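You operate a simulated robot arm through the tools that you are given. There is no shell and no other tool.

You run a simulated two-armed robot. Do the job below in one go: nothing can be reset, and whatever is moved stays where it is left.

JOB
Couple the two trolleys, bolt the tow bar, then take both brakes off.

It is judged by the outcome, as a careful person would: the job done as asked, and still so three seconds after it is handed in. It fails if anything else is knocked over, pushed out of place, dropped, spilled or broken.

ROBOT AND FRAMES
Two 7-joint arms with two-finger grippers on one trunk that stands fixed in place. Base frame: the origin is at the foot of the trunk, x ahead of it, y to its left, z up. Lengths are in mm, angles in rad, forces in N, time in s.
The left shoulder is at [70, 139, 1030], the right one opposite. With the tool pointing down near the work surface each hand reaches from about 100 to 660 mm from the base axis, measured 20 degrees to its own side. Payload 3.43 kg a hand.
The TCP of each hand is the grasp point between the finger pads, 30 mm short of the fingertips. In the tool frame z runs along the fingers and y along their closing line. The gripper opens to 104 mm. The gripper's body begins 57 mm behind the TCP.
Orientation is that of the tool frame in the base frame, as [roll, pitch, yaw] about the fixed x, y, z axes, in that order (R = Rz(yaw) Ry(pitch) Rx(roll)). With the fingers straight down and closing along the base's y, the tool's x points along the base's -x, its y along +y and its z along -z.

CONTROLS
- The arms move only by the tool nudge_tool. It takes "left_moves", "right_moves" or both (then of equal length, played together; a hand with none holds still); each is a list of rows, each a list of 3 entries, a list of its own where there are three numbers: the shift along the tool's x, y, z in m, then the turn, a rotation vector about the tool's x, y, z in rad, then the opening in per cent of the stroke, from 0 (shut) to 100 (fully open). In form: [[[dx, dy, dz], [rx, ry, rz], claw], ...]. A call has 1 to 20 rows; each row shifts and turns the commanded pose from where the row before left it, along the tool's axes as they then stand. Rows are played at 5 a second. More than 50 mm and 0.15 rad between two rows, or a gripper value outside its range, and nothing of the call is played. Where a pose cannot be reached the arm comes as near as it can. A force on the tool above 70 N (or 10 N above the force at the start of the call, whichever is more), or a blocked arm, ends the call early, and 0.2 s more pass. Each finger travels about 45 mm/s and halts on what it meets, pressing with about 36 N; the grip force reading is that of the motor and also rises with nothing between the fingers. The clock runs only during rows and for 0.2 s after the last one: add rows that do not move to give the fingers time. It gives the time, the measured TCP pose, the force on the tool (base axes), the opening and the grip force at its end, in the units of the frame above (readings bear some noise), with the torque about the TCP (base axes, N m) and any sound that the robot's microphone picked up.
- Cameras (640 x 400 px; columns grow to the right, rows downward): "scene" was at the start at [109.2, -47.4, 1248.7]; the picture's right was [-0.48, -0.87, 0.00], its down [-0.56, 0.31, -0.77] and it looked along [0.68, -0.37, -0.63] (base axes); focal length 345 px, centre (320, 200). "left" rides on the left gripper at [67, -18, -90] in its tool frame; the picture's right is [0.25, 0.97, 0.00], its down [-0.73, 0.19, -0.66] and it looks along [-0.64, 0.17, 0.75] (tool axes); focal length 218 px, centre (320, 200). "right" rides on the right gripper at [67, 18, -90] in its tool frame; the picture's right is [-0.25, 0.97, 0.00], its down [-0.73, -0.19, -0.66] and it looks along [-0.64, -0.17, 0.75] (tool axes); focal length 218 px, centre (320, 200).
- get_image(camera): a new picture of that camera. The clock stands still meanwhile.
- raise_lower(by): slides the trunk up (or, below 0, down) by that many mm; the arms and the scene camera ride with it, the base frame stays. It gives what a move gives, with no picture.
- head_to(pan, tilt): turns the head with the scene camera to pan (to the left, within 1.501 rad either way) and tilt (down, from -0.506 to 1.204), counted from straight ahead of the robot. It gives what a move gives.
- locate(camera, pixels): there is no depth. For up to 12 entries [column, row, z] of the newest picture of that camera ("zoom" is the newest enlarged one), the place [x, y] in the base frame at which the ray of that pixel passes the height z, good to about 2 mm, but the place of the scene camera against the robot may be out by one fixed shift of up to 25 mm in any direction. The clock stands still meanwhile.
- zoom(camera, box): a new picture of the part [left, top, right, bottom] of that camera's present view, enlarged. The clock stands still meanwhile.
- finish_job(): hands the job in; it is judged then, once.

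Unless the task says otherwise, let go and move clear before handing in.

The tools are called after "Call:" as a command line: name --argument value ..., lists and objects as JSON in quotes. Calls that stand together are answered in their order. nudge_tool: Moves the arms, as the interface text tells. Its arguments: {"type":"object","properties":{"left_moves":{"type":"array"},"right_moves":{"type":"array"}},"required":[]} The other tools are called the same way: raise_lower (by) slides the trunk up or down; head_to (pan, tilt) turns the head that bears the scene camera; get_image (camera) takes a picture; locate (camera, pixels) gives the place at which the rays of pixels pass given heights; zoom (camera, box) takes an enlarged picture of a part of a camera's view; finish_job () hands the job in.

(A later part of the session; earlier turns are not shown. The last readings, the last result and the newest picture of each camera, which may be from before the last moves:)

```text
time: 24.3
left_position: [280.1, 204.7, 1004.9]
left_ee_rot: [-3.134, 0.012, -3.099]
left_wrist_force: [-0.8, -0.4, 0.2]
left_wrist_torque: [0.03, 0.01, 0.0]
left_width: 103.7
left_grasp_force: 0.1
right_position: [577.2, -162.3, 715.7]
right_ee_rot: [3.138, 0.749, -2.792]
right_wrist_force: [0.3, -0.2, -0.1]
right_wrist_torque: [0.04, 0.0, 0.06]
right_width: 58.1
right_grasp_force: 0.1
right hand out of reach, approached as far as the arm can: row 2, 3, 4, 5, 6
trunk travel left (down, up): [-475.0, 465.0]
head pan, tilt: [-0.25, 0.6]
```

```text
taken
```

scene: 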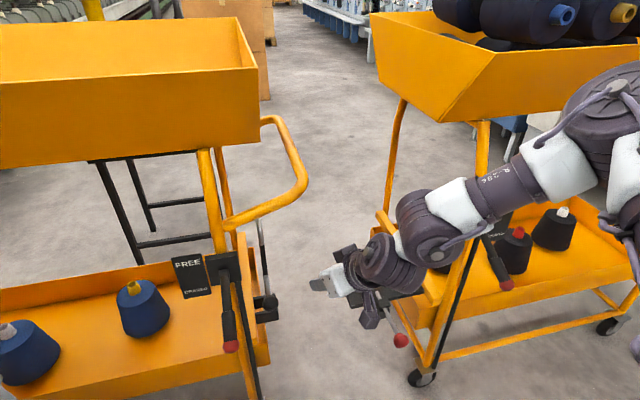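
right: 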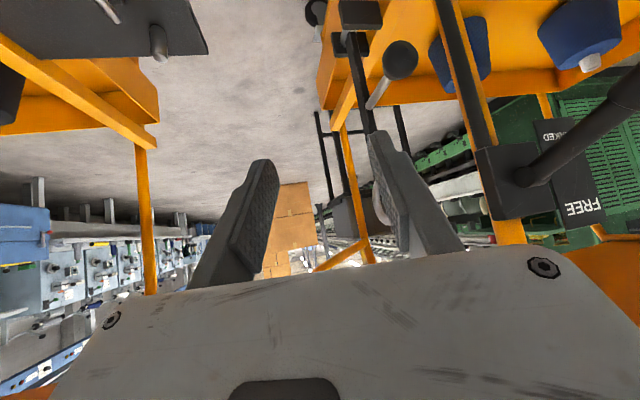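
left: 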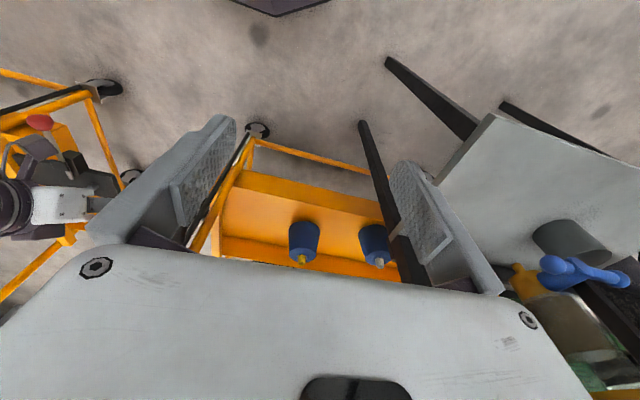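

The arm again stalled at (577,-162,716), so it's an orientation/joint-range issue and not distance. I'll take the yaw out (fingers straight ahead-down) and test again toward the ball.

Call:
nudge_tool --right_moves '[[[0, 0, 0], [0.0797, 0, 0.0854], 56], [[0, 0, 0], [0.0797, 0, 0.0854], 56], [[0, 0, 0], [0.0797, 0, 0.0854], 56], [[0, 0, 0], [0, 0, 0], 56]]'

Call:
nudge_tool --right_moves '[[[0, 0.03, 0.03], [0, 0, 0], 56], [[0, 0.03, 0.03], [0, 0, 0], 56], [[0, 0, 0], [0, 0, 0], 56]]'

Call:
get_image --camera "scene"

```text
time: 25.3
left_position: [280.6, 205.1, 1004.8]
left_ee_rot: [-3.132, 0.013, -3.099]
left_wrist_force: [-0.4, 0.0, 0.0]
left_wrist_torque: [0.01, 0.04, 0.01]
left_width: 104.1
left_grasp_force: 0.0
right_position: [568.3, -198.8, 741.8]
right_ee_rot: [3.138, 0.748, 3.139]
right_wrist_force: [0.4, 0.2, 0.3]
right_wrist_torque: [0.02, 0.01, 0.0]
right_width: 57.9
right_grasp_force: 0.0
right hand out of reach, approached as far as the arm can: row 1, 2, 3
trunk travel left (down, up): [-475.0, 465.0]
head pan, tilt: [-0.25, 0.6]
```

```text
time: 26.1
left_position: [280.1, 205.1, 1006.0]
left_ee_rot: [-3.132, 0.013, -3.099]
left_wrist_force: [-0.3, 0.6, 0.4]
left_wrist_torque: [-0.01, 0.0, 0.01]
left_width: 104.3
left_grasp_force: 0.0
right_position: [580.5, -200.9, 740.2]
right_ee_rot: [3.138, 0.749, -3.141]
right_wrist_force: [-0.4, -0.1, 0.9]
right_wrist_torque: [0.0, 0.0, 0.0]
right_width: 58.2
right_grasp_force: 0.1
right hand out of reach, approached as far as the arm can: row 1, 2
trunk travel left (down, up): [-475.0, 465.0]
head pan, tilt: [-0.25, 0.6]
```

```text
taken
```

scene: 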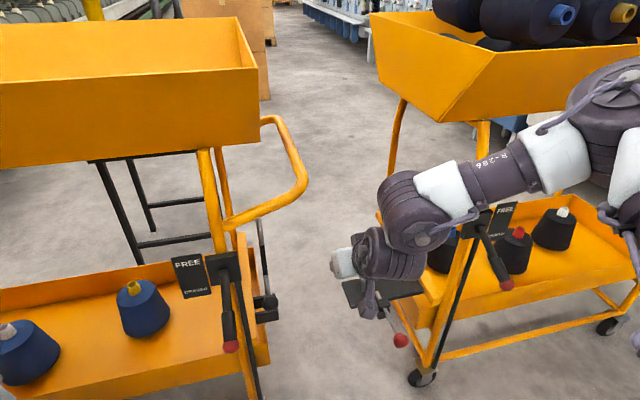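

Straightening the yaw made reach worse; the elbow is swung up and out. I'll go back, return to tool-down, and then test how far forward-left it reaches before pitching.

Call:
nudge_tool --right_moves '[[[0.04, 0, -0.02], [0, 0, 0], 56], [[0.04, 0, -0.02], [0, 0, 0], 56], [[0, 0, 0], [0, 0.15, 0], 56], [[0, 0, 0], [0, 0.15, 0], 56], [[0, 0, 0], [0, 0.15, 0], 56], [[0, 0, 0], [0, 0.15, 0], 56], [[0, 0, 0], [0, 0.15, 0], 56], [[0, 0, 0], [0, 0, 0], 56]]'

Call:
nudge_tool --right_moves '[[[0, 0.04, 0.01], [0, 0, 0], 56], [[0, 0.04, 0.01], [0, 0, 0], 56], [[0, 0.04, 0.01], [0, 0, 0], 56], [[-0.02, 0.04, 0], [0, 0, 0], 56], [[-0.02, 0.02, 0], [0, 0, 0], 56], [[0, 0, 0], [0, 0, 0], 56]]'

Call:
get_image --camera "scene"

```text
time: 27.9
left_position: [279.8, 205.3, 1005.5]
left_ee_rot: [-3.135, 0.012, -3.101]
left_wrist_force: [-0.5, 0.2, 0.2]
left_wrist_torque: [-0.01, -0.01, 0.0]
left_width: 104.3
left_grasp_force: 0.2
right_position: [501.8, -230.0, 717.5]
right_ee_rot: [3.136, 0.0, -3.14]
right_wrist_force: [-0.7, 0.2, -0.6]
right_wrist_torque: [-0.02, 0.0, -0.04]
right_width: 58.3
right_grasp_force: 0.1
right hand out of reach, approached as far as the arm can: row 1, 2, 7
trunk travel left (down, up): [-475.0, 465.0]
head pan, tilt: [-0.25, 0.6]
```

```text
time: 29.3
left_position: [281.1, 204.7, 1005.5]
left_ee_rot: [-3.133, 0.012, -3.1]
left_wrist_force: [-0.3, 0.1, -0.6]
left_wrist_torque: [0.01, 0.02, -0.03]
left_width: 104.4
left_grasp_force: 0.0
right_position: [471.2, -191.6, 750.7]
right_ee_rot: [3.139, -0.001, -3.141]
right_wrist_force: [0.1, -0.4, -0.4]
right_wrist_torque: [0.01, 0.01, -0.01]
right_width: 58.3
right_grasp_force: 0.0
right hand out of reach, approached as far as the arm can: row 1, 2, 3, 4, 5
trunk travel left (down, up): [-475.0, 465.0]
head pan, tilt: [-0.25, 0.6]
```

```text
taken
```

scene: 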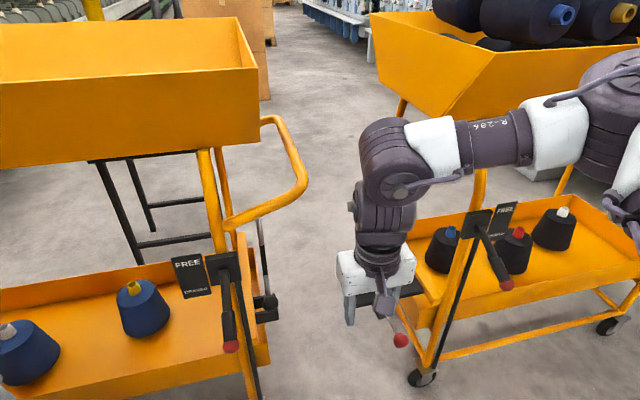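

Even tool-down it stalls with the elbow held up-out; the wrist is level with the shoulder, which seems to be the awkward zone. I'll raise the trunk 200 mm and reach down instead.

Call:
nudge_tool --right_moves '[[[0.04, -0.02, 0], [0, 0, 0], 56], [[0.03, -0.03, 0], [0, 0, 0], 56], [[0, 0, 0], [0, 0, 0], 56]]'

Call:
raise_lower --by 200

Call:
nudge_tool --right_moves '[[[0, 0, 0.045], [0, 0, 0], 56], [[0, 0, 0.045], [0, 0, 0], 56], [[0, 0, 0.045], [0, 0, 0], 56], [[0, 0, 0.045], [0, 0, 0], 56], [[0, 0, 0.045], [0, 0, 0], 56], [[0, 0, 0.045], [0, 0, 0], 56], [[0, 0, 0], [0, 0, 0], 56]]'

Call:
get_image --camera "scene"

```text
time: 30.1
left_position: [280.8, 205.4, 1004.9]
left_ee_rot: [-3.132, 0.01, -3.101]
left_wrist_force: [0.4, 0.0, -1.2]
left_wrist_torque: [-0.02, 0.03, 0.0]
left_width: 103.9
left_grasp_force: 0.0
right_position: [402.1, -241.9, 747.6]
right_ee_rot: [3.14, -0.003, -3.141]
right_wrist_force: [-0.2, 0.2, 0.3]
right_wrist_torque: [-0.01, -0.01, -0.03]
right_width: 58.1
right_grasp_force: 0.0
trunk travel left (down, up): [-475.0, 465.0]
head pan, tilt: [-0.25, 0.6]
```

```text
time: 32.2
left_position: [281.5, 204.5, 1205.5]
left_ee_rot: [-3.134, 0.012, -3.101]
left_wrist_force: [0.0, 0.2, -0.6]
left_wrist_torque: [0.01, 0.04, 0.01]
left_width: 104.1
left_grasp_force: 0.0
right_position: [401.1, -241.9, 948.7]
right_ee_rot: [3.141, -0.001, -3.14]
right_wrist_force: [0.1, -0.1, 0.3]
right_wrist_torque: [-0.02, -0.02, -0.03]
right_width: 58.1
right_grasp_force: 0.0
trunk travel left (down, up): [-675.0, 265.0]
head pan, tilt: [-0.25, 0.6]
```

```text
time: 33.8
left_position: [280.4, 204.1, 1205.5]
left_ee_rot: [-3.132, 0.014, -3.099]
left_wrist_force: [0.1, -0.3, -0.1]
left_wrist_torque: [0.01, 0.0, 0.0]
left_width: 104.0
left_grasp_force: 0.1
right_position: [382.2, -305.8, 795.0]
right_ee_rot: [3.139, -0.001, -3.14]
right_wrist_force: [-0.2, 0.5, 0.6]
right_wrist_torque: [-0.02, -0.01, -0.01]
right_width: 58.1
right_grasp_force: 0.1
right hand out of reach, approached as far as the arm can: row 3, 4, 5, 6
trunk travel left (down, up): [-675.0, 265.0]
head pan, tilt: [-0.25, 0.6]
```

```text
taken
```

scene: 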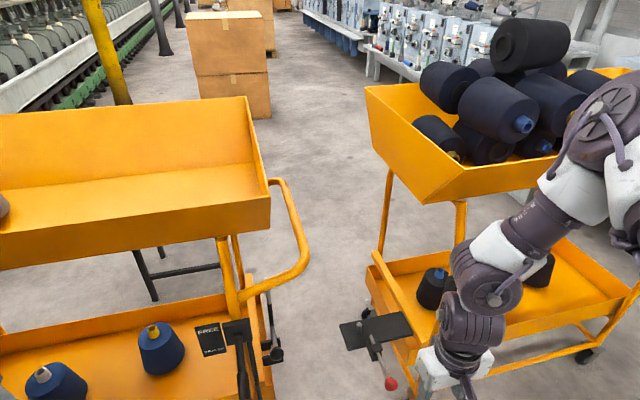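

The elbow stays frozen up at (605,110) in the picture while only the forearm moves, so the shoulder is against a limit on this path. I'll return the hand out to the right where it started and then go down from there, watching the elbow.

Call:
nudge_tool --right_moves '[[[0.0, -0.04, -0.02], [0, 0, 0], 56], [[0.0, -0.04, -0.02], [0, 0, 0], 56], [[0.02, -0.04, -0.0], [0, 0, 0], 56], [[0.02, -0.04, 0], [0, 0, 0], 56], [[0, 0, 0], [0, 0, 0], 56]]'

Call:
nudge_tool --right_moves '[[[0, 0, 0.045], [0, 0, 0], 56], [[0, 0, 0.045], [0, 0, 0], 56], [[0, 0, 0.045], [0, 0, 0], 56], [[0, 0, 0.045], [0, 0, 0], 56], [[0, 0, 0.045], [0, 0, 0], 56], [[0, 0, 0.045], [0, 0, 0], 56], [[0, 0, 0], [0, 0, 0], 56]]'

Call:
head_to --pan -0.9 --tilt 0.5

Call:
get_image --camera "scene"

```text
time: 35.0
left_position: [281.9, 205.5, 1205.1]
left_ee_rot: [-3.13, 0.01, -3.099]
left_wrist_force: [-0.2, 0.3, 0.4]
left_wrist_torque: [-0.06, 0.01, 0.01]
left_width: 103.8
left_grasp_force: 0.1
right_position: [343.2, -464.2, 835.8]
right_ee_rot: [-3.141, -0.002, -3.141]
right_wrist_force: [0.3, 0.5, 0.0]
right_wrist_torque: [0.0, 0.01, -0.02]
right_width: 58.1
right_grasp_force: 0.1
trunk travel left (down, up): [-675.0, 265.0]
head pan, tilt: [-0.25, 0.6]
```

```text
time: 36.6
left_position: [280.2, 204.9, 1204.8]
left_ee_rot: [-3.133, 0.014, -3.1]
left_wrist_force: [0.4, -0.3, -0.3]
left_wrist_torque: [0.01, -0.05, -0.01]
left_width: 104.0
left_grasp_force: 0.0
right_position: [342.8, -468.5, 749.6]
right_ee_rot: [3.141, -0.002, -3.14]
right_wrist_force: [-0.2, 1.2, -0.5]
right_wrist_torque: [0.01, 0.01, 0.02]
right_width: 58.1
right_grasp_force: 0.1
right hand out of reach, approached as far as the arm can: row 2, 3, 4, 5, 6
trunk travel left (down, up): [-675.0, 265.0]
head pan, tilt: [-0.25, 0.6]
```

```text
time: 37.7
left_position: [280.1, 205.1, 1205.8]
left_ee_rot: [-3.134, 0.013, -3.099]
left_wrist_force: [-0.7, -0.3, -0.3]
left_wrist_torque: [-0.03, -0.01, 0.02]
left_width: 104.1
left_grasp_force: 0.0
right_position: [341.7, -468.0, 750.1]
right_ee_rot: [3.139, -0.002, -3.14]
right_wrist_force: [0.6, 0.1, -0.8]
right_wrist_torque: [0.01, -0.01, 0.05]
right_width: 58.1
right_grasp_force: 0.1
trunk travel left (down, up): [-675.0, 265.0]
head pan, tilt: [-0.901, 0.499]
```

```text
taken
```

scene: 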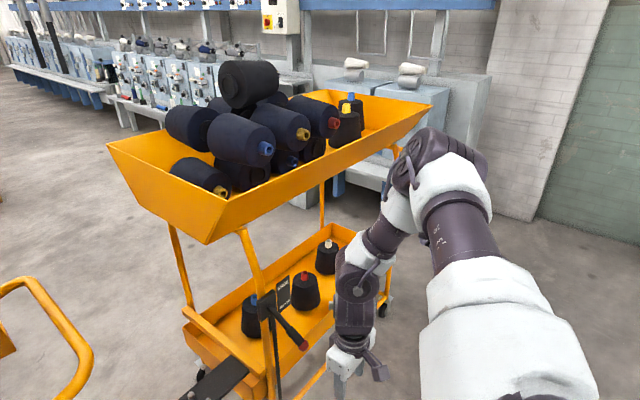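

Now the arm is visible: upper arm from (500,330) to elbow (430,170), forearm hanging to the hand (345,360). I'll repeat the downward command to see if it progresses from here.

Call:
nudge_tool --right_moves '[[[0, 0, 0.02], [0, 0, 0], 56], [[0, 0, 0.02], [0, 0, 0], 56], [[0, 0, 0.02], [0, 0, 0], 56], [[0, 0, 0], [0, 0, 0], 56]]'

Call:
nudge_tool --right_moves '[[[0.03, 0, 0.0], [0, 0, 0], 56], [[0.03, 0, 0.0], [0, 0, 0], 56], [[0.03, 0, 0], [0, 0, 0], 56], [[0, 0, 0.03], [0, 0, 0], 56], [[0, 0, 0.03], [0, 0, 0], 56], [[0, 0, 0.03], [0, 0, 0], 56], [[0, 0, 0], [0, 0, 0], 56]]'

Call:
get_image --camera "scene"

```text
time: 38.7
left_position: [280.8, 204.2, 1205.9]
left_ee_rot: [-3.133, 0.012, -3.1]
left_wrist_force: [0.1, 0.0, 0.6]
left_wrist_torque: [0.04, 0.01, -0.01]
left_width: 104.1
left_grasp_force: 0.1
right_position: [340.4, -469.6, 748.2]
right_ee_rot: [3.14, -0.002, -3.14]
right_wrist_force: [0.0, -0.3, -0.1]
right_wrist_torque: [-0.02, 0.02, 0.0]
right_width: 58.0
right_grasp_force: 0.1
right hand out of reach, approached as far as the arm can: row 1, 2, 3
trunk travel left (down, up): [-675.0, 265.0]
head pan, tilt: [-0.901, 0.499]
```

```text
time: 40.3
left_position: [280.2, 205.0, 1204.1]
left_ee_rot: [-3.133, 0.01, -3.099]
left_wrist_force: [-0.5, -0.5, 0.7]
left_wrist_torque: [0.02, -0.02, -0.01]
left_width: 104.2
left_grasp_force: 0.1
right_position: [248.9, -471.7, 720.6]
right_ee_rot: [3.141, -0.002, -3.139]
right_wrist_force: [-0.1, -0.2, 0.3]
right_wrist_torque: [0.02, 0.03, -0.02]
right_width: 57.9
right_grasp_force: 0.2
right hand out of reach, approached as far as the arm can: row 5, 6
trunk travel left (down, up): [-675.0, 265.0]
head pan, tilt: [-0.901, 0.499]
```

```text
taken
```

scene: 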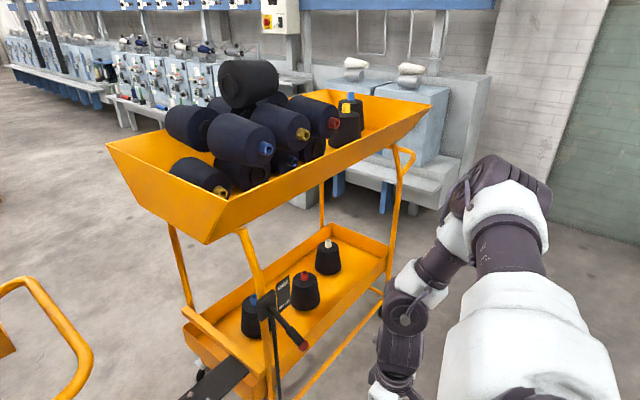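

The upper arm stays abducted; earlier, more yaw to the left clearly improved reach, so a wrist-twist limit is likely. I'll turn the tool about its own axis by about +1.2 rad yaw here in free space and test going down again.

Call:
nudge_tool --right_moves '[[[0, 0, 0], [0, 0, -0.15], 56], [[0, 0, 0], [0, 0, -0.15], 56], [[0, 0, 0], [0, 0, -0.15], 56], [[0, 0, 0], [0, 0, -0.15], 56], [[0, 0, 0], [0, 0, -0.15], 56], [[0, 0, 0], [0, 0, -0.15], 56], [[0, 0, 0], [0, 0, -0.15], 56], [[0, 0, 0], [0, 0, -0.15], 56], [[0, 0, 0], [0, 0, 0], 56]]'

Call:
nudge_tool --right_moves '[[[0, 0, 0.03], [0, 0, 0], 56], [[0, 0, 0.03], [0, 0, 0], 56], [[0, 0, 0.03], [0, 0, 0], 56], [[0, 0, 0.03], [0, 0, 0], 56], [[0, 0, 0.03], [0, 0, 0], 56], [[0, 0, 0], [0, 0, 0], 56]]'

Call:
get_image --camera "scene"

```text
time: 42.3
left_position: [280.3, 203.9, 1205.8]
left_ee_rot: [-3.131, 0.013, -3.099]
left_wrist_force: [1.0, 0.4, 0.4]
left_wrist_torque: [-0.01, -0.02, 0.0]
left_width: 104.1
left_grasp_force: 0.0
right_position: [248.3, -470.9, 718.2]
right_ee_rot: [3.139, 0.001, -1.94]
right_wrist_force: [0.3, 0.3, 0.4]
right_wrist_torque: [0.01, 0.0, 0.01]
right_width: 58.3
right_grasp_force: 0.0
trunk travel left (down, up): [-675.0, 265.0]
head pan, tilt: [-0.901, 0.499]
```

```text
time: 43.7
left_position: [280.4, 205.0, 1205.7]
left_ee_rot: [-3.132, 0.013, -3.099]
left_wrist_force: [0.2, -0.2, 0.4]
left_wrist_torque: [-0.01, -0.01, 0.0]
left_width: 103.9
left_grasp_force: 0.0
right_position: [249.4, -471.5, 718.3]
right_ee_rot: [3.139, 0.002, -1.94]
right_wrist_force: [0.7, -0.2, 0.0]
right_wrist_torque: [0.0, 0.01, 0.05]
right_width: 58.3
right_grasp_force: 0.1
right hand out of reach, approached as far as the arm can: row 1, 2, 3, 4, 5
trunk travel left (down, up): [-675.0, 265.0]
head pan, tilt: [-0.901, 0.499]
```

```text
taken
```

scene: 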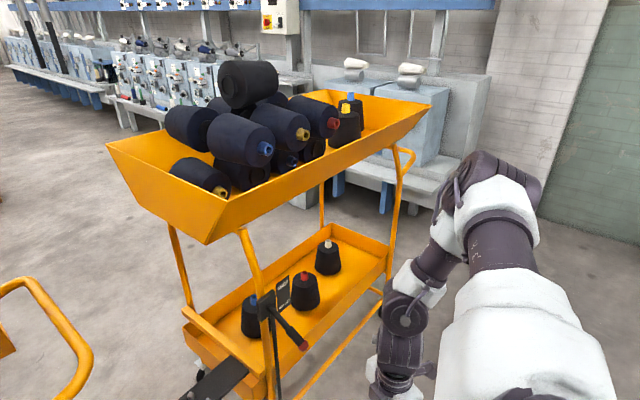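

Twisting doesn't matter; the limit behaves like a fixed boundary, so the arm is stuck on an elbow-up branch. I'll test in free air: raise the trunk fully, then bring the hand up and point it forward, so I can stretch the arm nearly straight and let the elbow re-settle.

Call:
raise_lower --by 260

Call:
nudge_tool --right_moves '[[[0, 0, -0.045], [0, 0, 0.13], 56], [[0, 0, -0.045], [0, 0, 0.13], 56], [[0, 0, -0.045], [0, 0, 0.13], 56], [[0, 0, -0.045], [0, 0, 0.13], 56], [[0, 0, -0.045], [0, 0, 0.13], 56], [[0, 0, -0.045], [0, 0, 0.13], 56], [[0, 0, -0.045], [0, 0, 0.13], 56], [[0, 0, -0.045], [0, 0, 0.13], 56], [[0, 0, -0.045], [0, 0, 0.13], 56], [[0, 0, 0], [0, 0, 0], 56]]'

Call:
nudge_tool --right_moves '[[[-0.04, 0, 0], [0, 0, 0], 56], [[-0.04, 0, 0], [0, 0, 0], 56], [[-0.04, 0, 0], [0, 0, 0], 56], [[0, 0, 0], [0, -0.15, 0], 56], [[0, 0, 0], [0, -0.15, 0], 56], [[0, 0, 0], [0, -0.15, 0], 56], [[0, 0, 0], [0, -0.15, 0], 56], [[0, 0, 0], [0, -0.15, 0], 56], [[0, 0, 0], [0, -0.15, 0], 56], [[0, 0, 0], [0, -0.15, 0], 56], [[0, 0, 0], [0, -0.15, 0], 56], [[0, 0, 0], [0, -0.15, 0], 56], [[0, 0, 0], [0, -0.15, 0], 56], [[0, 0, 0], [0, 0, 0], 56]]'

Call:
head_to --pan -0.7 --tilt 0.3

Call:
get_image --camera "scene"

```text
time: 46.3
left_position: [281.1, 204.0, 1465.2]
left_ee_rot: [-3.133, 0.012, -3.099]
left_wrist_force: [0.6, 0.7, 0.2]
left_wrist_torque: [0.0, -0.01, -0.01]
left_width: 104.3
left_grasp_force: 0.0
right_position: [249.5, -471.1, 979.2]
right_ee_rot: [3.14, 0.001, -1.941]
right_wrist_force: [-1.0, 0.4, 0.6]
right_wrist_torque: [0.02, 0.0, 0.01]
right_width: 58.3
right_grasp_force: 0.0
trunk travel left (down, up): [-935.0, 5.0]
head pan, tilt: [-0.901, 0.499]
```

```text
time: 48.5
left_position: [280.3, 204.6, 1464.8]
left_ee_rot: [-3.133, 0.012, -3.1]
left_wrist_force: [0.2, 0.5, -0.6]
left_wrist_torque: [0.03, 0.03, 0.03]
left_width: 104.3
left_grasp_force: 0.1
right_position: [248.2, -470.0, 1385.9]
right_ee_rot: [3.139, -0.003, -3.112]
right_wrist_force: [-0.2, -0.7, -0.7]
right_wrist_torque: [0.0, 0.02, -0.02]
right_width: 58.2
right_grasp_force: 0.1
trunk travel left (down, up): [-935.0, 5.0]
head pan, tilt: [-0.901, 0.499]
```

```text
time: 51.5
left_position: [280.0, 204.0, 1465.5]
left_ee_rot: [-3.134, 0.012, -3.1]
left_wrist_force: [-0.3, 0.4, 0.4]
left_wrist_torque: [-0.02, 0.0, 0.02]
left_width: 103.9
left_grasp_force: 0.0
right_position: [368.7, -467.3, 1383.5]
right_ee_rot: [3.126, 1.499, -3.127]
right_wrist_force: [0.7, -0.2, 0.2]
right_wrist_torque: [-0.02, -0.03, -0.02]
right_width: 58.4
right_grasp_force: 0.1
trunk travel left (down, up): [-935.0, 5.0]
head pan, tilt: [-0.901, 0.499]
```

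```text
time: 52.3
left_position: [278.6, 204.6, 1466.1]
left_ee_rot: [-3.133, 0.011, -3.099]
left_wrist_force: [0.2, -0.3, -0.2]
left_wrist_torque: [0.0, 0.01, 0.02]
left_width: 103.9
left_grasp_force: 0.0
right_position: [369.2, -466.8, 1384.2]
right_ee_rot: [3.122, 1.498, -3.132]
right_wrist_force: [-0.6, 0.5, -0.2]
right_wrist_torque: [0.0, -0.02, 0.01]
right_width: 58.2
right_grasp_force: 0.0
trunk travel left (down, up): [-935.0, 5.0]
head pan, tilt: [-0.7, 0.3]
```

```text
taken
```

scene: 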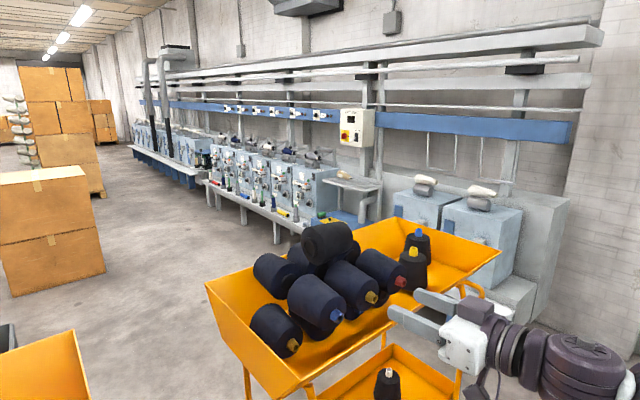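

Pointing forward works without limits at (369,-467,1384), high above everything. Now I'll shift left and stretch forward in the free air between the hoppers.

Call:
nudge_tool --right_moves '[[[-0.03, 0.035, 0], [0, 0, 0], 56], [[-0.03, 0.035, 0], [0, 0, 0], 56], [[-0.03, 0.035, 0], [0, 0, 0], 56], [[-0.03, 0.035, 0], [0, 0, 0], 56], [[0, 0.035, 0.03], [0, 0, 0], 56], [[0, 0.03, 0.04], [0, 0, 0], 56], [[0, 0, 0.045], [0, 0, 0], 56], [[0, 0, 0.045], [0, 0, 0], 56], [[0, 0, 0.045], [0, 0, 0], 56], [[0, 0, 0.045], [0, 0, 0], 56], [[0, 0, 0.045], [0, 0, 0], 56], [[0, 0, 0.045], [0, 0, 0], 56], [[0, 0, 0], [0, 0, 0], 56]]'

Call:
get_image --camera "scene"

```text
time: 55.1
left_position: [280.6, 204.8, 1465.0]
left_ee_rot: [-3.133, 0.012, -3.099]
left_wrist_force: [0.3, -0.1, -0.2]
left_wrist_torque: [0.01, -0.02, -0.01]
left_width: 103.8
left_grasp_force: 0.1
right_position: [762.3, -348.9, 1465.0]
right_ee_rot: [3.111, 1.498, -3.14]
right_wrist_force: [-0.5, 0.5, 0.5]
right_wrist_torque: [0.03, 0.02, 0.03]
right_width: 58.3
right_grasp_force: 0.1
right hand out of reach, approached as far as the arm can: row 1, 2, 3, 4, 5
trunk travel left (down, up): [-935.0, 5.0]
head pan, tilt: [-0.7, 0.3]
```

```text
taken
```

scene: 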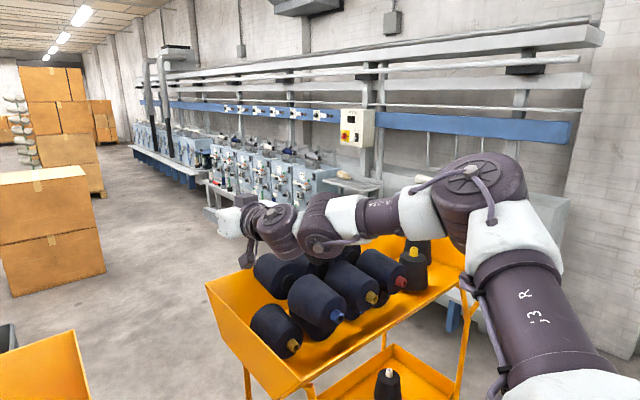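

The arm stretched to x=762 now. From here I'll try moving left over the gap and down to see whether the reach is better on this branch.

Call:
nudge_tool --right_moves '[[[0, 0.04, 0], [0, 0, 0], 56], [[0, 0.04, 0], [0, 0, 0], 56], [[0, 0.04, 0], [0, 0, 0], 56], [[0, 0.04, 0], [0, 0, 0], 56], [[0, 0, 0], [0, 0, 0], 56]]'

Call:
nudge_tool --right_moves '[[[0.04, 0, 0], [0, 0, 0], 56], [[0.04, 0, 0], [0, 0, 0], 56], [[0.04, 0, 0], [0, 0, 0], 56], [[0, 0, 0], [0, 0, 0], 56]]'

Call:
get_image --camera "scene"

```text
time: 56.3
left_position: [281.0, 207.4, 1465.0]
left_ee_rot: [-3.133, 0.011, -3.1]
left_wrist_force: [0.0, 1.5, -0.4]
left_wrist_torque: [0.01, -0.03, -0.04]
left_width: 104.0
left_grasp_force: 0.1
right_position: [756.6, -186.2, 1465.3]
right_ee_rot: [3.119, 1.498, -3.136]
right_wrist_force: [0.2, 0.6, -0.2]
right_wrist_torque: [-0.01, 0.01, 0.03]
right_width: 58.4
right_grasp_force: 0.1
trunk travel left (down, up): [-935.0, 5.0]
head pan, tilt: [-0.7, 0.3]
```

```text
time: 57.3
left_position: [279.6, 204.2, 1466.5]
left_ee_rot: [-3.132, 0.013, -3.1]
left_wrist_force: [-0.1, -1.2, 0.7]
left_wrist_torque: [0.03, 0.03, 0.03]
left_width: 104.1
left_grasp_force: 0.1
right_position: [730.0, -202.5, 1358.0]
right_ee_rot: [3.114, 1.499, -3.137]
right_wrist_force: [0.2, -0.2, -0.3]
right_wrist_torque: [0.0, -0.03, 0.01]
right_width: 58.2
right_grasp_force: 0.1
right hand out of reach, approached as far as the arm can: row 2, 3
trunk travel left (down, up): [-935.0, 5.0]
head pan, tilt: [-0.7, 0.3]
```

```text
taken
```

scene: 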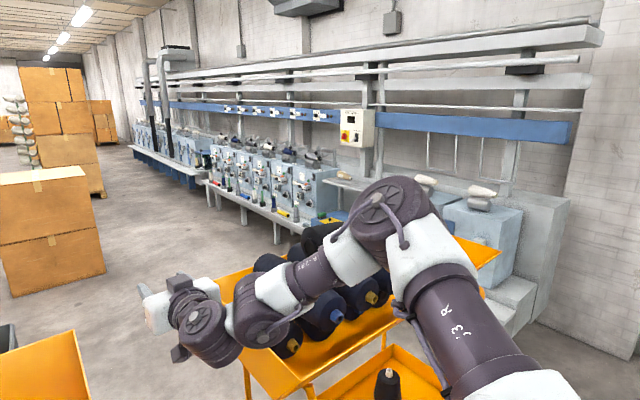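

On this stretched branch the hand reached (756,-186) at shoulder height, well past the old limit. I'll test the ball's x-y (659,-39) in the air at shoulder height with a 25° yaw and horizontal tool.

Call:
nudge_tool --right_moves '[[[-0.04, 0, 0], [0, 0, 0], 56], [[-0.04, 0.0, 0], [0, 0, 0], 56], [[0, 0.04, 0], [0.15, 0, 0], 56], [[0, 0.04, -0.02], [0.15, 0, 0], 56], [[0, 0.04, -0.03], [0.13, 0, 0], 56], [[0, 0, 0], [0, 0, 0], 56]]'

Call:
get_image --camera "scene"

```text
time: 58.7
left_position: [281.1, 205.3, 1465.2]
left_ee_rot: [-3.133, 0.009, -3.099]
left_wrist_force: [-0.6, 0.4, -0.1]
left_wrist_torque: [-0.03, 0.01, 0.01]
left_width: 104.3
left_grasp_force: 0.1
right_position: [690.3, -266.5, 1486.4]
right_ee_rot: [-2.758, 1.499, 3.14]
right_wrist_force: [-0.3, -0.4, 0.4]
right_wrist_torque: [0.06, 0.01, -0.03]
right_width: 58.3
right_grasp_force: 0.0
right hand out of reach, approached as far as the arm can: row 3, 4, 5
trunk travel left (down, up): [-935.0, 5.0]
head pan, tilt: [-0.7, 0.3]
```

```text
taken
```

scene: 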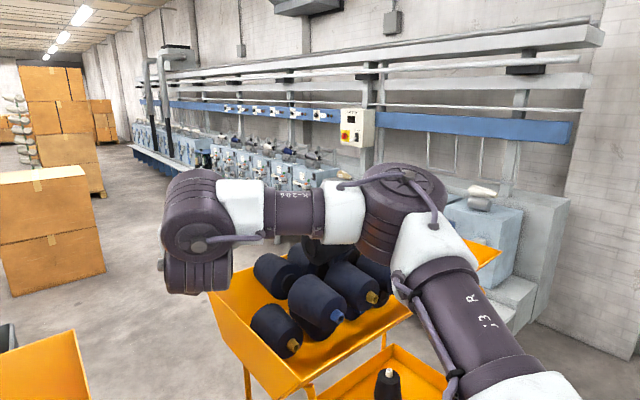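

I turned the wrong way (tool x points down, so the fingers went right). I'll undo that and turn the other way, then test again.

Call:
nudge_tool --right_moves '[[[0, 0, 0], [-0.145, 0, 0], 56], [[0, 0, 0], [-0.145, 0, 0], 56], [[0, 0, 0], [-0.145, 0, 0], 56], [[0, 0, 0], [-0.145, 0, 0], 56], [[0, 0, 0], [-0.145, 0, 0], 56], [[0, 0, 0], [-0.145, 0, 0], 56], [[0, 0, 0], [0, 0, 0], 56]]'

Call:
nudge_tool --right_moves '[[[0, 0.045, 0], [0, 0, 0], 56], [[0, 0.045, 0], [0, 0, 0], 56], [[0, 0.045, 0], [0, 0, 0], 56], [[0, 0.045, 0], [0, 0, 0], 56], [[0, 0.045, 0], [0, 0, 0], 56], [[0, 0, 0], [0, 0, 0], 56]]'

Call:
get_image --camera "scene"

```text
time: 60.3
left_position: [281.4, 205.3, 1465.6]
left_ee_rot: [-3.131, 0.01, -3.099]
left_wrist_force: [0.3, 0.1, 0.3]
left_wrist_torque: [0.01, 0.02, 0.0]
left_width: 104.2
left_grasp_force: 0.0
right_position: [689.5, -264.8, 1485.4]
right_ee_rot: [2.694, 1.498, -3.115]
right_wrist_force: [0.3, -0.5, 0.1]
right_wrist_torque: [0.03, 0.01, -0.01]
right_width: 58.3
right_grasp_force: 0.0
trunk travel left (down, up): [-935.0, 5.0]
head pan, tilt: [-0.7, 0.3]
```

```text
time: 61.7
left_position: [280.6, 205.0, 1464.9]
left_ee_rot: [-3.131, 0.012, -3.1]
left_wrist_force: [-0.3, -0.1, -0.1]
left_wrist_torque: [0.0, 0.01, -0.01]
left_width: 104.1
left_grasp_force: 0.0
right_position: [586.5, -64.1, 1494.0]
right_ee_rot: [2.676, 1.498, -3.134]
right_wrist_force: [-0.4, -0.2, -0.8]
right_wrist_torque: [-0.01, -0.02, -0.01]
right_width: 58.2
right_grasp_force: 0.0
trunk travel left (down, up): [-935.0, 5.0]
head pan, tilt: [-0.7, 0.3]
```

```text
taken
```

scene: 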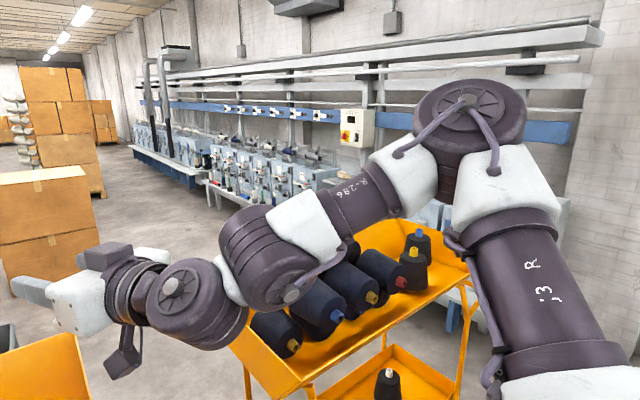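

It now reaches (586,-64,1494) with yaw about 25° and no limit. I'll extend 85 mm along the fingers to mimic the ball position, then mimic the swing down and right.

Call:
nudge_tool --right_moves '[[[0, 0, 0.04], [0, 0, 0], 56], [[0, 0, 0.04], [0, 0, 0], 56], [[0, 0, 0], [0, 0, 0], 56]]'

Call:
nudge_tool --right_moves '[[[0.02, 0, 0], [0, 0, 0], 56], [[0.04, 0, 0], [0, 0, 0], 56], [[0, 0, 0], [0, 0, 0], 56]]'

```text
time: 62.5
left_position: [279.0, 202.5, 1465.0]
left_ee_rot: [-3.134, 0.013, -3.101]
left_wrist_force: [0.2, -0.8, -0.4]
left_wrist_torque: [0.01, -0.01, 0.04]
left_width: 104.0
left_grasp_force: 0.1
right_position: [657.2, -30.3, 1489.0]
right_ee_rot: [2.672, 1.497, -3.141]
right_wrist_force: [-0.5, -1.0, 0.1]
right_wrist_torque: [-0.01, 0.02, -0.01]
right_width: 58.2
right_grasp_force: 0.1
trunk travel left (down, up): [-935.0, 5.0]
head pan, tilt: [-0.7, 0.3]
```

```text
time: 63.3
left_position: [279.1, 203.0, 1465.0]
left_ee_rot: [-3.132, 0.012, -3.099]
left_wrist_force: [-0.8, 0.6, -0.6]
left_wrist_torque: [-0.01, -0.01, 0.02]
left_width: 103.8
left_grasp_force: 0.1
right_position: [650.8, -35.4, 1432.2]
right_ee_rot: [2.678, 1.5, -3.133]
right_wrist_force: [0.2, -0.5, -0.1]
right_wrist_torque: [-0.01, 0.01, -0.03]
right_width: 58.1
right_grasp_force: 0.1
right hand out of reach, approached as far as the arm can: row 2
trunk travel left (down, up): [-935.0, 5.0]
head pan, tilt: [-0.7, 0.3]
```

The ball pose is reachable at about 40-50 mm above shoulder height. I'll now mimic the rest of the swing in the air, toward (657,-165) and 95 mm below shoulder height.

Call:
nudge_tool --right_moves '[[[0, -0.04, 0.018], [0, 0, 0], 56], [[0.0, -0.04, 0.018], [0, 0, 0], 56], [[0, -0.04, 0.018], [0, 0, 0], 56], [[0.02, 0, 0], [0, 0, 0], 56], [[0.02, 0, 0], [0, 0, 0], 56], [[0.02, 0, 0], [0, 0, 0], 56], [[0.02, 0, 0], [0, 0, 0], 56], [[0.02, 0, 0], [0, 0, 0], 56], [[0, 0, 0], [0, 0, 0], 56]]'

Call:
get_image --camera "scene"

```text
time: 65.3
left_position: [279.6, 204.0, 1465.6]
left_ee_rot: [-3.132, 0.012, -3.099]
left_wrist_force: [0.0, 0.4, -1.0]
left_wrist_torque: [-0.01, -0.02, -0.01]
left_width: 104.1
left_grasp_force: 0.0
right_position: [714.5, -143.0, 1356.9]
right_ee_rot: [2.687, 1.497, -3.125]
right_wrist_force: [0.0, 0.3, -0.3]
right_wrist_torque: [-0.01, -0.01, 0.01]
right_width: 58.4
right_grasp_force: 0.0
right hand out of reach, approached as far as the arm can: row 4, 5, 6, 7, 8
trunk travel left (down, up): [-935.0, 5.0]
head pan, tilt: [-0.7, 0.3]
```

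```text
taken
```

scene: 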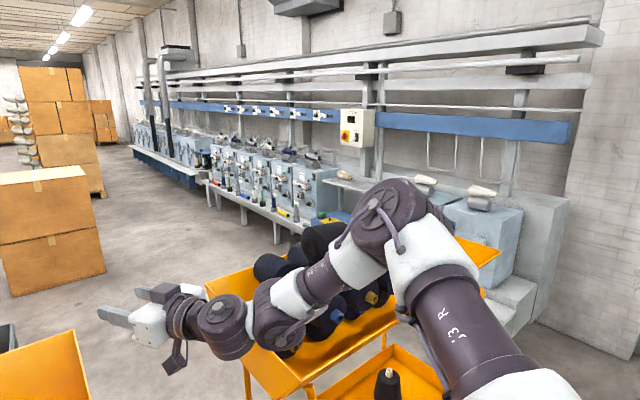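

The swing range is reachable too. I'll retract the arm in this posture to about (500,-180) before lowering the trunk so it clears levers, handle and hoppers.

Call:
nudge_tool --right_moves '[[[-0.0205, 0.0098, -0.0348], [0, 0, 0], 56], [[-0.0205, 0.0098, -0.0348], [0, 0, 0], 56], [[-0.0205, 0.0098, -0.0348], [0, 0, 0], 56], [[-0.0205, 0.0098, -0.0348], [0, 0, 0], 56], [[-0.0205, 0.0098, -0.0348], [0, 0, 0], 56], [[-0.0205, 0.0098, -0.0348], [0, 0, 0], 56], [[0, 0, 0], [0, 0, 0], 56]]'

Call:
head_to --pan -0.8 --tilt 0.7

Call:
get_image --camera "scene"

```text
time: 66.9
left_position: [280.3, 204.3, 1465.6]
left_ee_rot: [-3.134, 0.012, -3.1]
left_wrist_force: [-0.2, 0.8, 0.0]
left_wrist_torque: [0.02, -0.04, 0.0]
left_width: 104.3
left_grasp_force: 0.0
right_position: [510.1, -184.8, 1494.8]
right_ee_rot: [2.681, 1.5, -3.132]
right_wrist_force: [-0.5, -0.2, 0.4]
right_wrist_torque: [-0.01, 0.04, 0.03]
right_width: 58.4
right_grasp_force: 0.0
trunk travel left (down, up): [-935.0, 5.0]
head pan, tilt: [-0.7, 0.3]
```

```text
time: 67.7
left_position: [280.1, 204.7, 1464.8]
left_ee_rot: [-3.134, 0.011, -3.1]
left_wrist_force: [0.3, 1.0, 0.2]
left_wrist_torque: [-0.02, 0.01, 0.03]
left_width: 103.9
left_grasp_force: 0.1
right_position: [509.0, -184.0, 1493.4]
right_ee_rot: [2.681, 1.499, -3.131]
right_wrist_force: [0.2, 0.0, -0.5]
right_wrist_torque: [0.04, -0.04, 0.01]
right_width: 58.2
right_grasp_force: 0.0
trunk travel left (down, up): [-935.0, 5.0]
head pan, tilt: [-0.799, 0.7]
```

```text
taken
```

scene: 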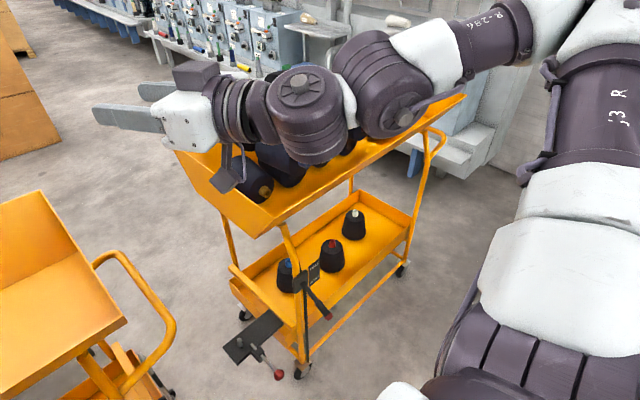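

The arm sits above; before lowering I'll check that the right hopper's near edge is beyond the arm.

Call:
locate --camera "scene" --pixels '[[262, 232, 950], [180, 152, 1100], [465, 97, 1100], [330, 318, 665], [425, 130, 850], [175, 330, 830], [125, 318, 950], [280, 375, 472]]'

```text
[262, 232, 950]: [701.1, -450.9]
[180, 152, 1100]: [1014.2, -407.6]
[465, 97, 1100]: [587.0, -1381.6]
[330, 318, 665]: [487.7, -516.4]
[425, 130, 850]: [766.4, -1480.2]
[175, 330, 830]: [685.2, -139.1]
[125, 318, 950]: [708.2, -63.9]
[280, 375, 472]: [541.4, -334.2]
```

The hopper edges sit at x about 600-700, beyond the arm's 540. I'll lower in stages, checking pictures.

Call:
raise_lower --by -400

Call:
get_image --camera "scene"

Call:
raise_lower --by -200

Call:
get_image --camera "scene"

Call:
head_to --pan 1.2 --tilt 0.4

Call:
get_image --camera "scene"

```text
time: 71.6
left_position: [280.5, 205.4, 1065.8]
left_ee_rot: [-3.135, 0.013, -3.099]
left_wrist_force: [0.6, -0.3, 0.7]
left_wrist_torque: [0.01, -0.01, -0.01]
left_width: 103.9
left_grasp_force: 0.0
right_position: [509.6, -185.1, 1094.1]
right_ee_rot: [2.68, 1.499, -3.133]
right_wrist_force: [-0.3, -0.6, 0.6]
right_wrist_torque: [-0.01, 0.03, 0.01]
right_width: 58.0
right_grasp_force: 0.1
trunk travel left (down, up): [-535.0, 405.0]
head pan, tilt: [-0.799, 0.7]
```

```text
taken
```

scene: 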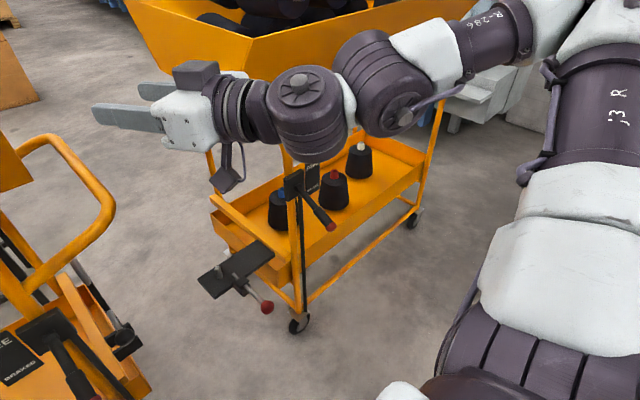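

```text
time: 73.7
left_position: [280.7, 204.2, 865.2]
left_ee_rot: [-3.133, 0.012, -3.1]
left_wrist_force: [1.0, 0.6, 0.1]
left_wrist_torque: [0.0, -0.02, -0.03]
left_width: 104.1
left_grasp_force: 0.2
right_position: [510.1, -184.3, 894.5]
right_ee_rot: [2.678, 1.498, -3.133]
right_wrist_force: [0.2, 0.9, 0.6]
right_wrist_torque: [-0.01, 0.0, -0.02]
right_width: 58.1
right_grasp_force: 0.1
trunk travel left (down, up): [-335.0, 605.0]
head pan, tilt: [-0.799, 0.7]
```

```text
taken
```

scene: 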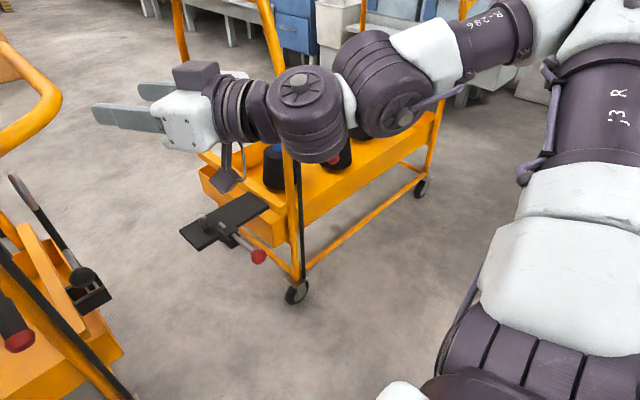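

```text
time: 75.7
left_position: [281.2, 203.4, 865.6]
left_ee_rot: [-3.134, 0.013, -3.1]
left_wrist_force: [0.4, 0.7, 0.4]
left_wrist_torque: [-0.01, -0.03, -0.02]
left_width: 103.9
left_grasp_force: 0.0
right_position: [510.9, -184.2, 894.7]
right_ee_rot: [2.681, 1.5, -3.13]
right_wrist_force: [-0.7, 0.8, -0.2]
right_wrist_torque: [0.0, 0.0, 0.02]
right_width: 58.2
right_grasp_force: 0.0
trunk travel left (down, up): [-335.0, 605.0]
head pan, tilt: [1.201, 0.4]
```

```text
taken
```

scene: 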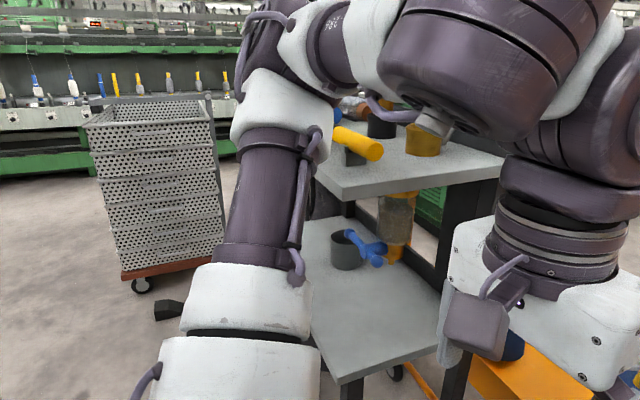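

Clear on the right; on the left I'll check the shelf corner (about 345,199) against the elbow before lowering the last 300 mm.

Call:
locate --camera "scene" --pixels '[[345, 199, 750], [345, 199, 800], [345, 199, 850], [342, 383, 500], [342, 383, 550], [382, 152, 850]]'

```text
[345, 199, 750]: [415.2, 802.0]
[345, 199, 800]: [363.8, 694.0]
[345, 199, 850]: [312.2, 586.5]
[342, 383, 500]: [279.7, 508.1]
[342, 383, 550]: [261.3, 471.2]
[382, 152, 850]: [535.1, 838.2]
```

The upper shelf corner is near (250,460,905) and the left elbow near (151,411), which is too close for comfort. I'll lift the left hand and bring it in a bit so its elbow rises away, then look.

Call:
nudge_tool --left_moves '[[[0, -0.01, -0.04], [0, 0, 0], 100], [[0, -0.01, -0.04], [0, 0, 0], 100], [[0, -0.01, -0.04], [0, 0, 0], 100], [[0, -0.01, -0.04], [0, 0, 0], 100], [[0, 0, 0], [0, 0, 0], 100]]'

Call:
get_image --camera "scene"

```text
time: 76.9
left_position: [240.9, 128.0, 956.7]
left_ee_rot: [-3.131, 0.012, -3.097]
left_wrist_force: [-0.9, -0.2, 0.3]
left_wrist_torque: [0.01, -0.01, 0.0]
left_width: 104.1
left_grasp_force: 0.1
left hand out of reach, approached as far as the arm can: row 1, 2, 3, 4
right_position: [510.2, -184.6, 894.1]
right_ee_rot: [2.678, 1.5, -3.134]
right_wrist_force: [0.5, 0.9, -0.7]
right_wrist_torque: [0.0, 0.0, 0.01]
right_width: 58.2
right_grasp_force: 0.0
trunk travel left (down, up): [-335.0, 605.0]
head pan, tilt: [1.201, 0.4]
```

```text
taken
```

scene: 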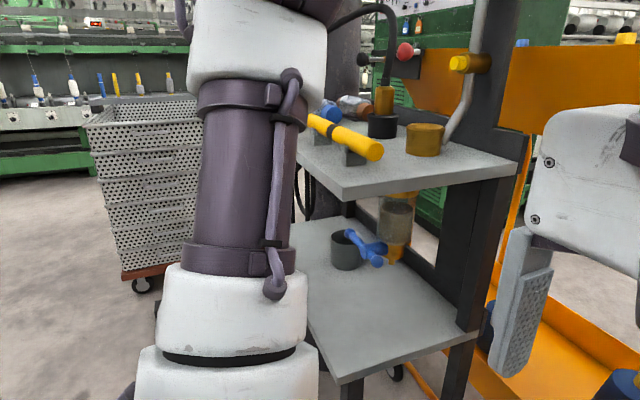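

The left elbow moved up and inward, well clear of the stand now. I'll lower the last 300 mm and check both sides.

Call:
raise_lower --by -150

Call:
get_image --camera "scene"

Call:
head_to --pan -0.7 --tilt 0.6

Call:
raise_lower --by -150

Call:
get_image --camera "scene"

Call:
get_image --camera "right"

```text
time: 78.6
left_position: [240.2, 126.7, 806.6]
left_ee_rot: [-3.132, 0.012, -3.096]
left_wrist_force: [0.0, -0.7, -0.4]
left_wrist_torque: [0.01, -0.02, 0.0]
left_width: 103.8
left_grasp_force: 0.1
right_position: [508.8, -184.3, 744.4]
right_ee_rot: [2.678, 1.501, -3.133]
right_wrist_force: [-0.4, 0.2, 0.4]
right_wrist_torque: [0.0, 0.01, -0.02]
right_width: 58.1
right_grasp_force: 0.1
trunk travel left (down, up): [-185.0, 755.0]
head pan, tilt: [1.201, 0.4]
```

```text
taken
```

scene: 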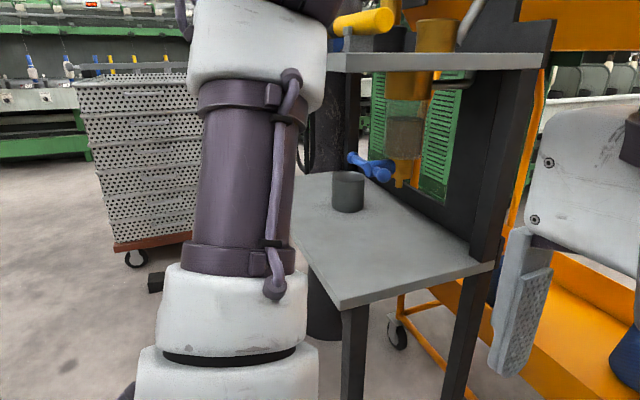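

```text
time: 80.5
left_position: [240.4, 127.9, 807.6]
left_ee_rot: [-3.132, 0.014, -3.098]
left_wrist_force: [0.8, 0.7, 0.3]
left_wrist_torque: [0.01, -0.05, 0.02]
left_width: 103.9
left_grasp_force: 0.0
right_position: [510.0, -184.7, 744.1]
right_ee_rot: [2.679, 1.499, -3.133]
right_wrist_force: [0.3, -0.7, -0.3]
right_wrist_torque: [-0.03, -0.05, 0.02]
right_width: 58.1
right_grasp_force: 0.1
trunk travel left (down, up): [-185.0, 755.0]
head pan, tilt: [-0.7, 0.6]
```

```text
time: 82.2
left_position: [240.8, 126.9, 657.3]
left_ee_rot: [-3.131, 0.013, -3.098]
left_wrist_force: [0.0, -0.6, 0.3]
left_wrist_torque: [0.03, 0.03, 0.02]
left_width: 104.1
left_grasp_force: 0.1
right_position: [509.1, -184.3, 593.3]
right_ee_rot: [2.679, 1.5, -3.132]
right_wrist_force: [0.0, 0.0, 0.5]
right_wrist_torque: [-0.01, 0.0, 0.0]
right_width: 58.0
right_grasp_force: 0.1
trunk travel left (down, up): [-35.0, 905.0]
head pan, tilt: [-0.7, 0.6]
```

```text
taken
```

scene: 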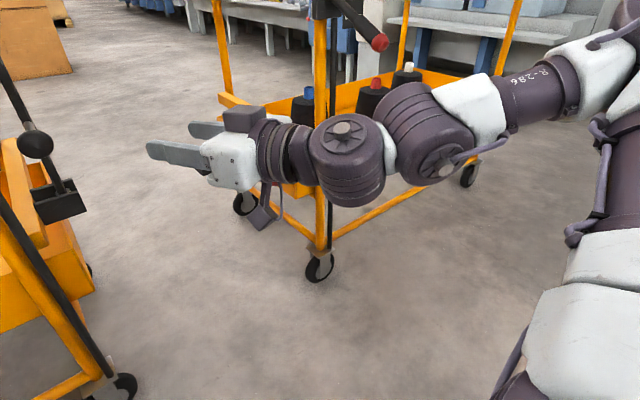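

```text
taken
```

right: 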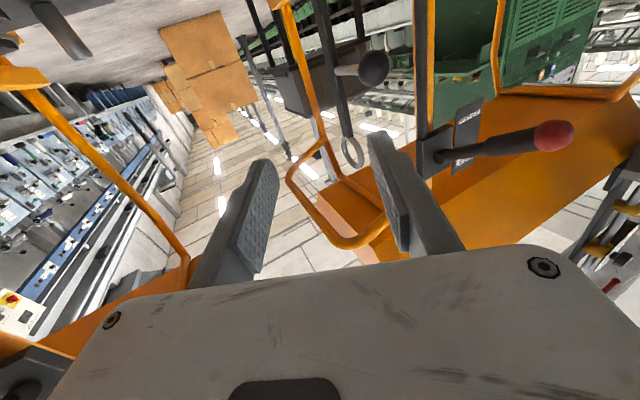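

The right camera ray puts the ball at (659,-36,582), matching. I'll line up laterally and advance to about 80 mm short, then verify.

Call:
nudge_tool --right_moves '[[[0.001, 0.021, 0.03], [0, 0, 0], 52], [[0.001, 0.021, 0.035], [0, 0, 0], 52], [[0.001, 0.02, 0.04], [0, 0, 0], 52], [[0, 0, 0], [0, 0, 0], 52]]'

Call:
get_image --camera "right"

Call:
head_to --pan -0.2 --tilt 0.4

Call:
get_image --camera "scene"

```text
time: 83.2
left_position: [240.5, 128.7, 656.7]
left_ee_rot: [-3.13, 0.013, -3.099]
left_wrist_force: [0.3, 0.3, -0.4]
left_wrist_torque: [0.01, 0.02, 0.01]
left_width: 104.0
left_grasp_force: 0.1
right_position: [573.8, -80.5, 584.5]
right_ee_rot: [2.676, 1.498, -3.133]
right_wrist_force: [0.3, 1.0, 0.2]
right_wrist_torque: [0.01, 0.01, 0.0]
right_width: 54.1
right_grasp_force: 0.0
trunk travel left (down, up): [-35.0, 905.0]
head pan, tilt: [-0.7, 0.6]
```

```text
taken
```

right: 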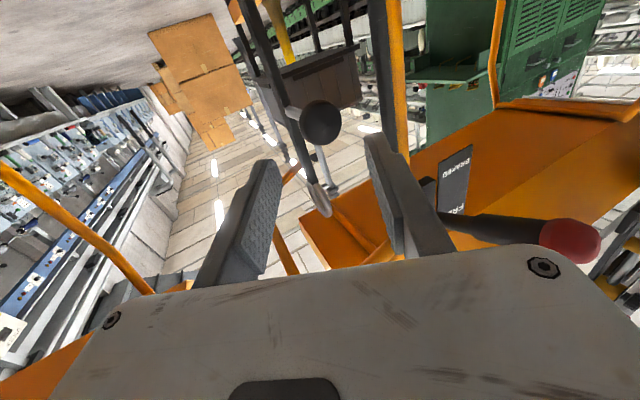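

```text
time: 84.2
left_position: [240.0, 128.2, 657.7]
left_ee_rot: [-3.131, 0.012, -3.098]
left_wrist_force: [-0.4, 1.2, -0.1]
left_wrist_torque: [-0.01, 0.0, -0.01]
left_width: 103.7
left_grasp_force: 0.0
right_position: [573.2, -81.0, 584.7]
right_ee_rot: [2.681, 1.5, -3.13]
right_wrist_force: [-0.2, 0.0, 0.2]
right_wrist_torque: [-0.01, 0.01, -0.01]
right_width: 54.1
right_grasp_force: 0.0
trunk travel left (down, up): [-35.0, 905.0]
head pan, tilt: [-0.201, 0.4]
```

```text
taken
```

scene: 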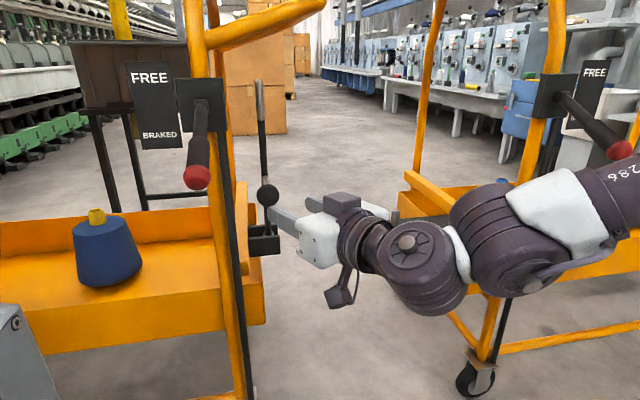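

The ball at (320,122) is at (659,-38,582): straight ahead, about 95 mm beyond the grasp point and centred between the fingers. I'll advance 88 mm in three rows.

Call:
nudge_tool --right_moves '[[[-0.001, 0, 0.03], [0, 0, 0], 52], [[-0.001, 0, 0.03], [0, 0, 0], 52], [[-0.001, 0, 0.028], [0, 0, 0], 52], [[0, 0, 0], [0, 0, 0], 52]]'

Call:
get_image --camera "right"

Call:
zoom --camera "scene" --box '[200, 120, 400, 320]'

```text
time: 85.2
left_position: [241.1, 127.9, 656.7]
left_ee_rot: [-3.132, 0.012, -3.097]
left_wrist_force: [0.3, 0.3, -0.5]
left_wrist_torque: [0.06, 0.01, 0.0]
left_width: 104.0
left_grasp_force: 0.0
right_position: [650.4, -41.6, 583.3]
right_ee_rot: [2.681, 1.496, -3.13]
right_wrist_force: [0.3, 0.2, 0.1]
right_wrist_torque: [0.01, -0.04, 0.02]
right_width: 54.1
right_grasp_force: 0.2
trunk travel left (down, up): [-35.0, 905.0]
head pan, tilt: [-0.201, 0.4]
```

```text
taken
```

right: 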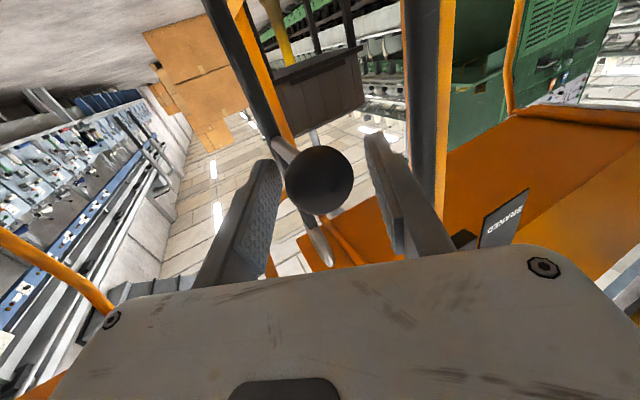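

```text
2.00 times, centred on (300, 220) of scene
```

zoom: 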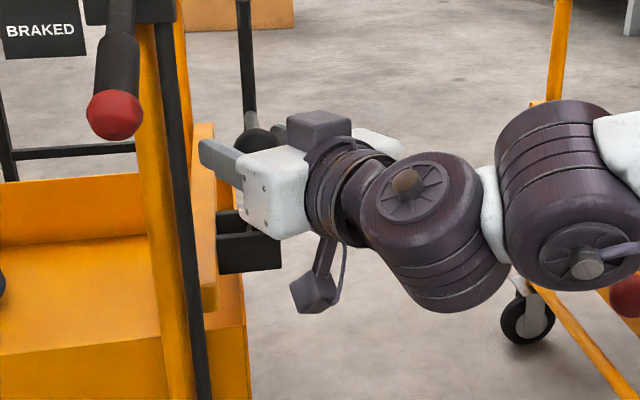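

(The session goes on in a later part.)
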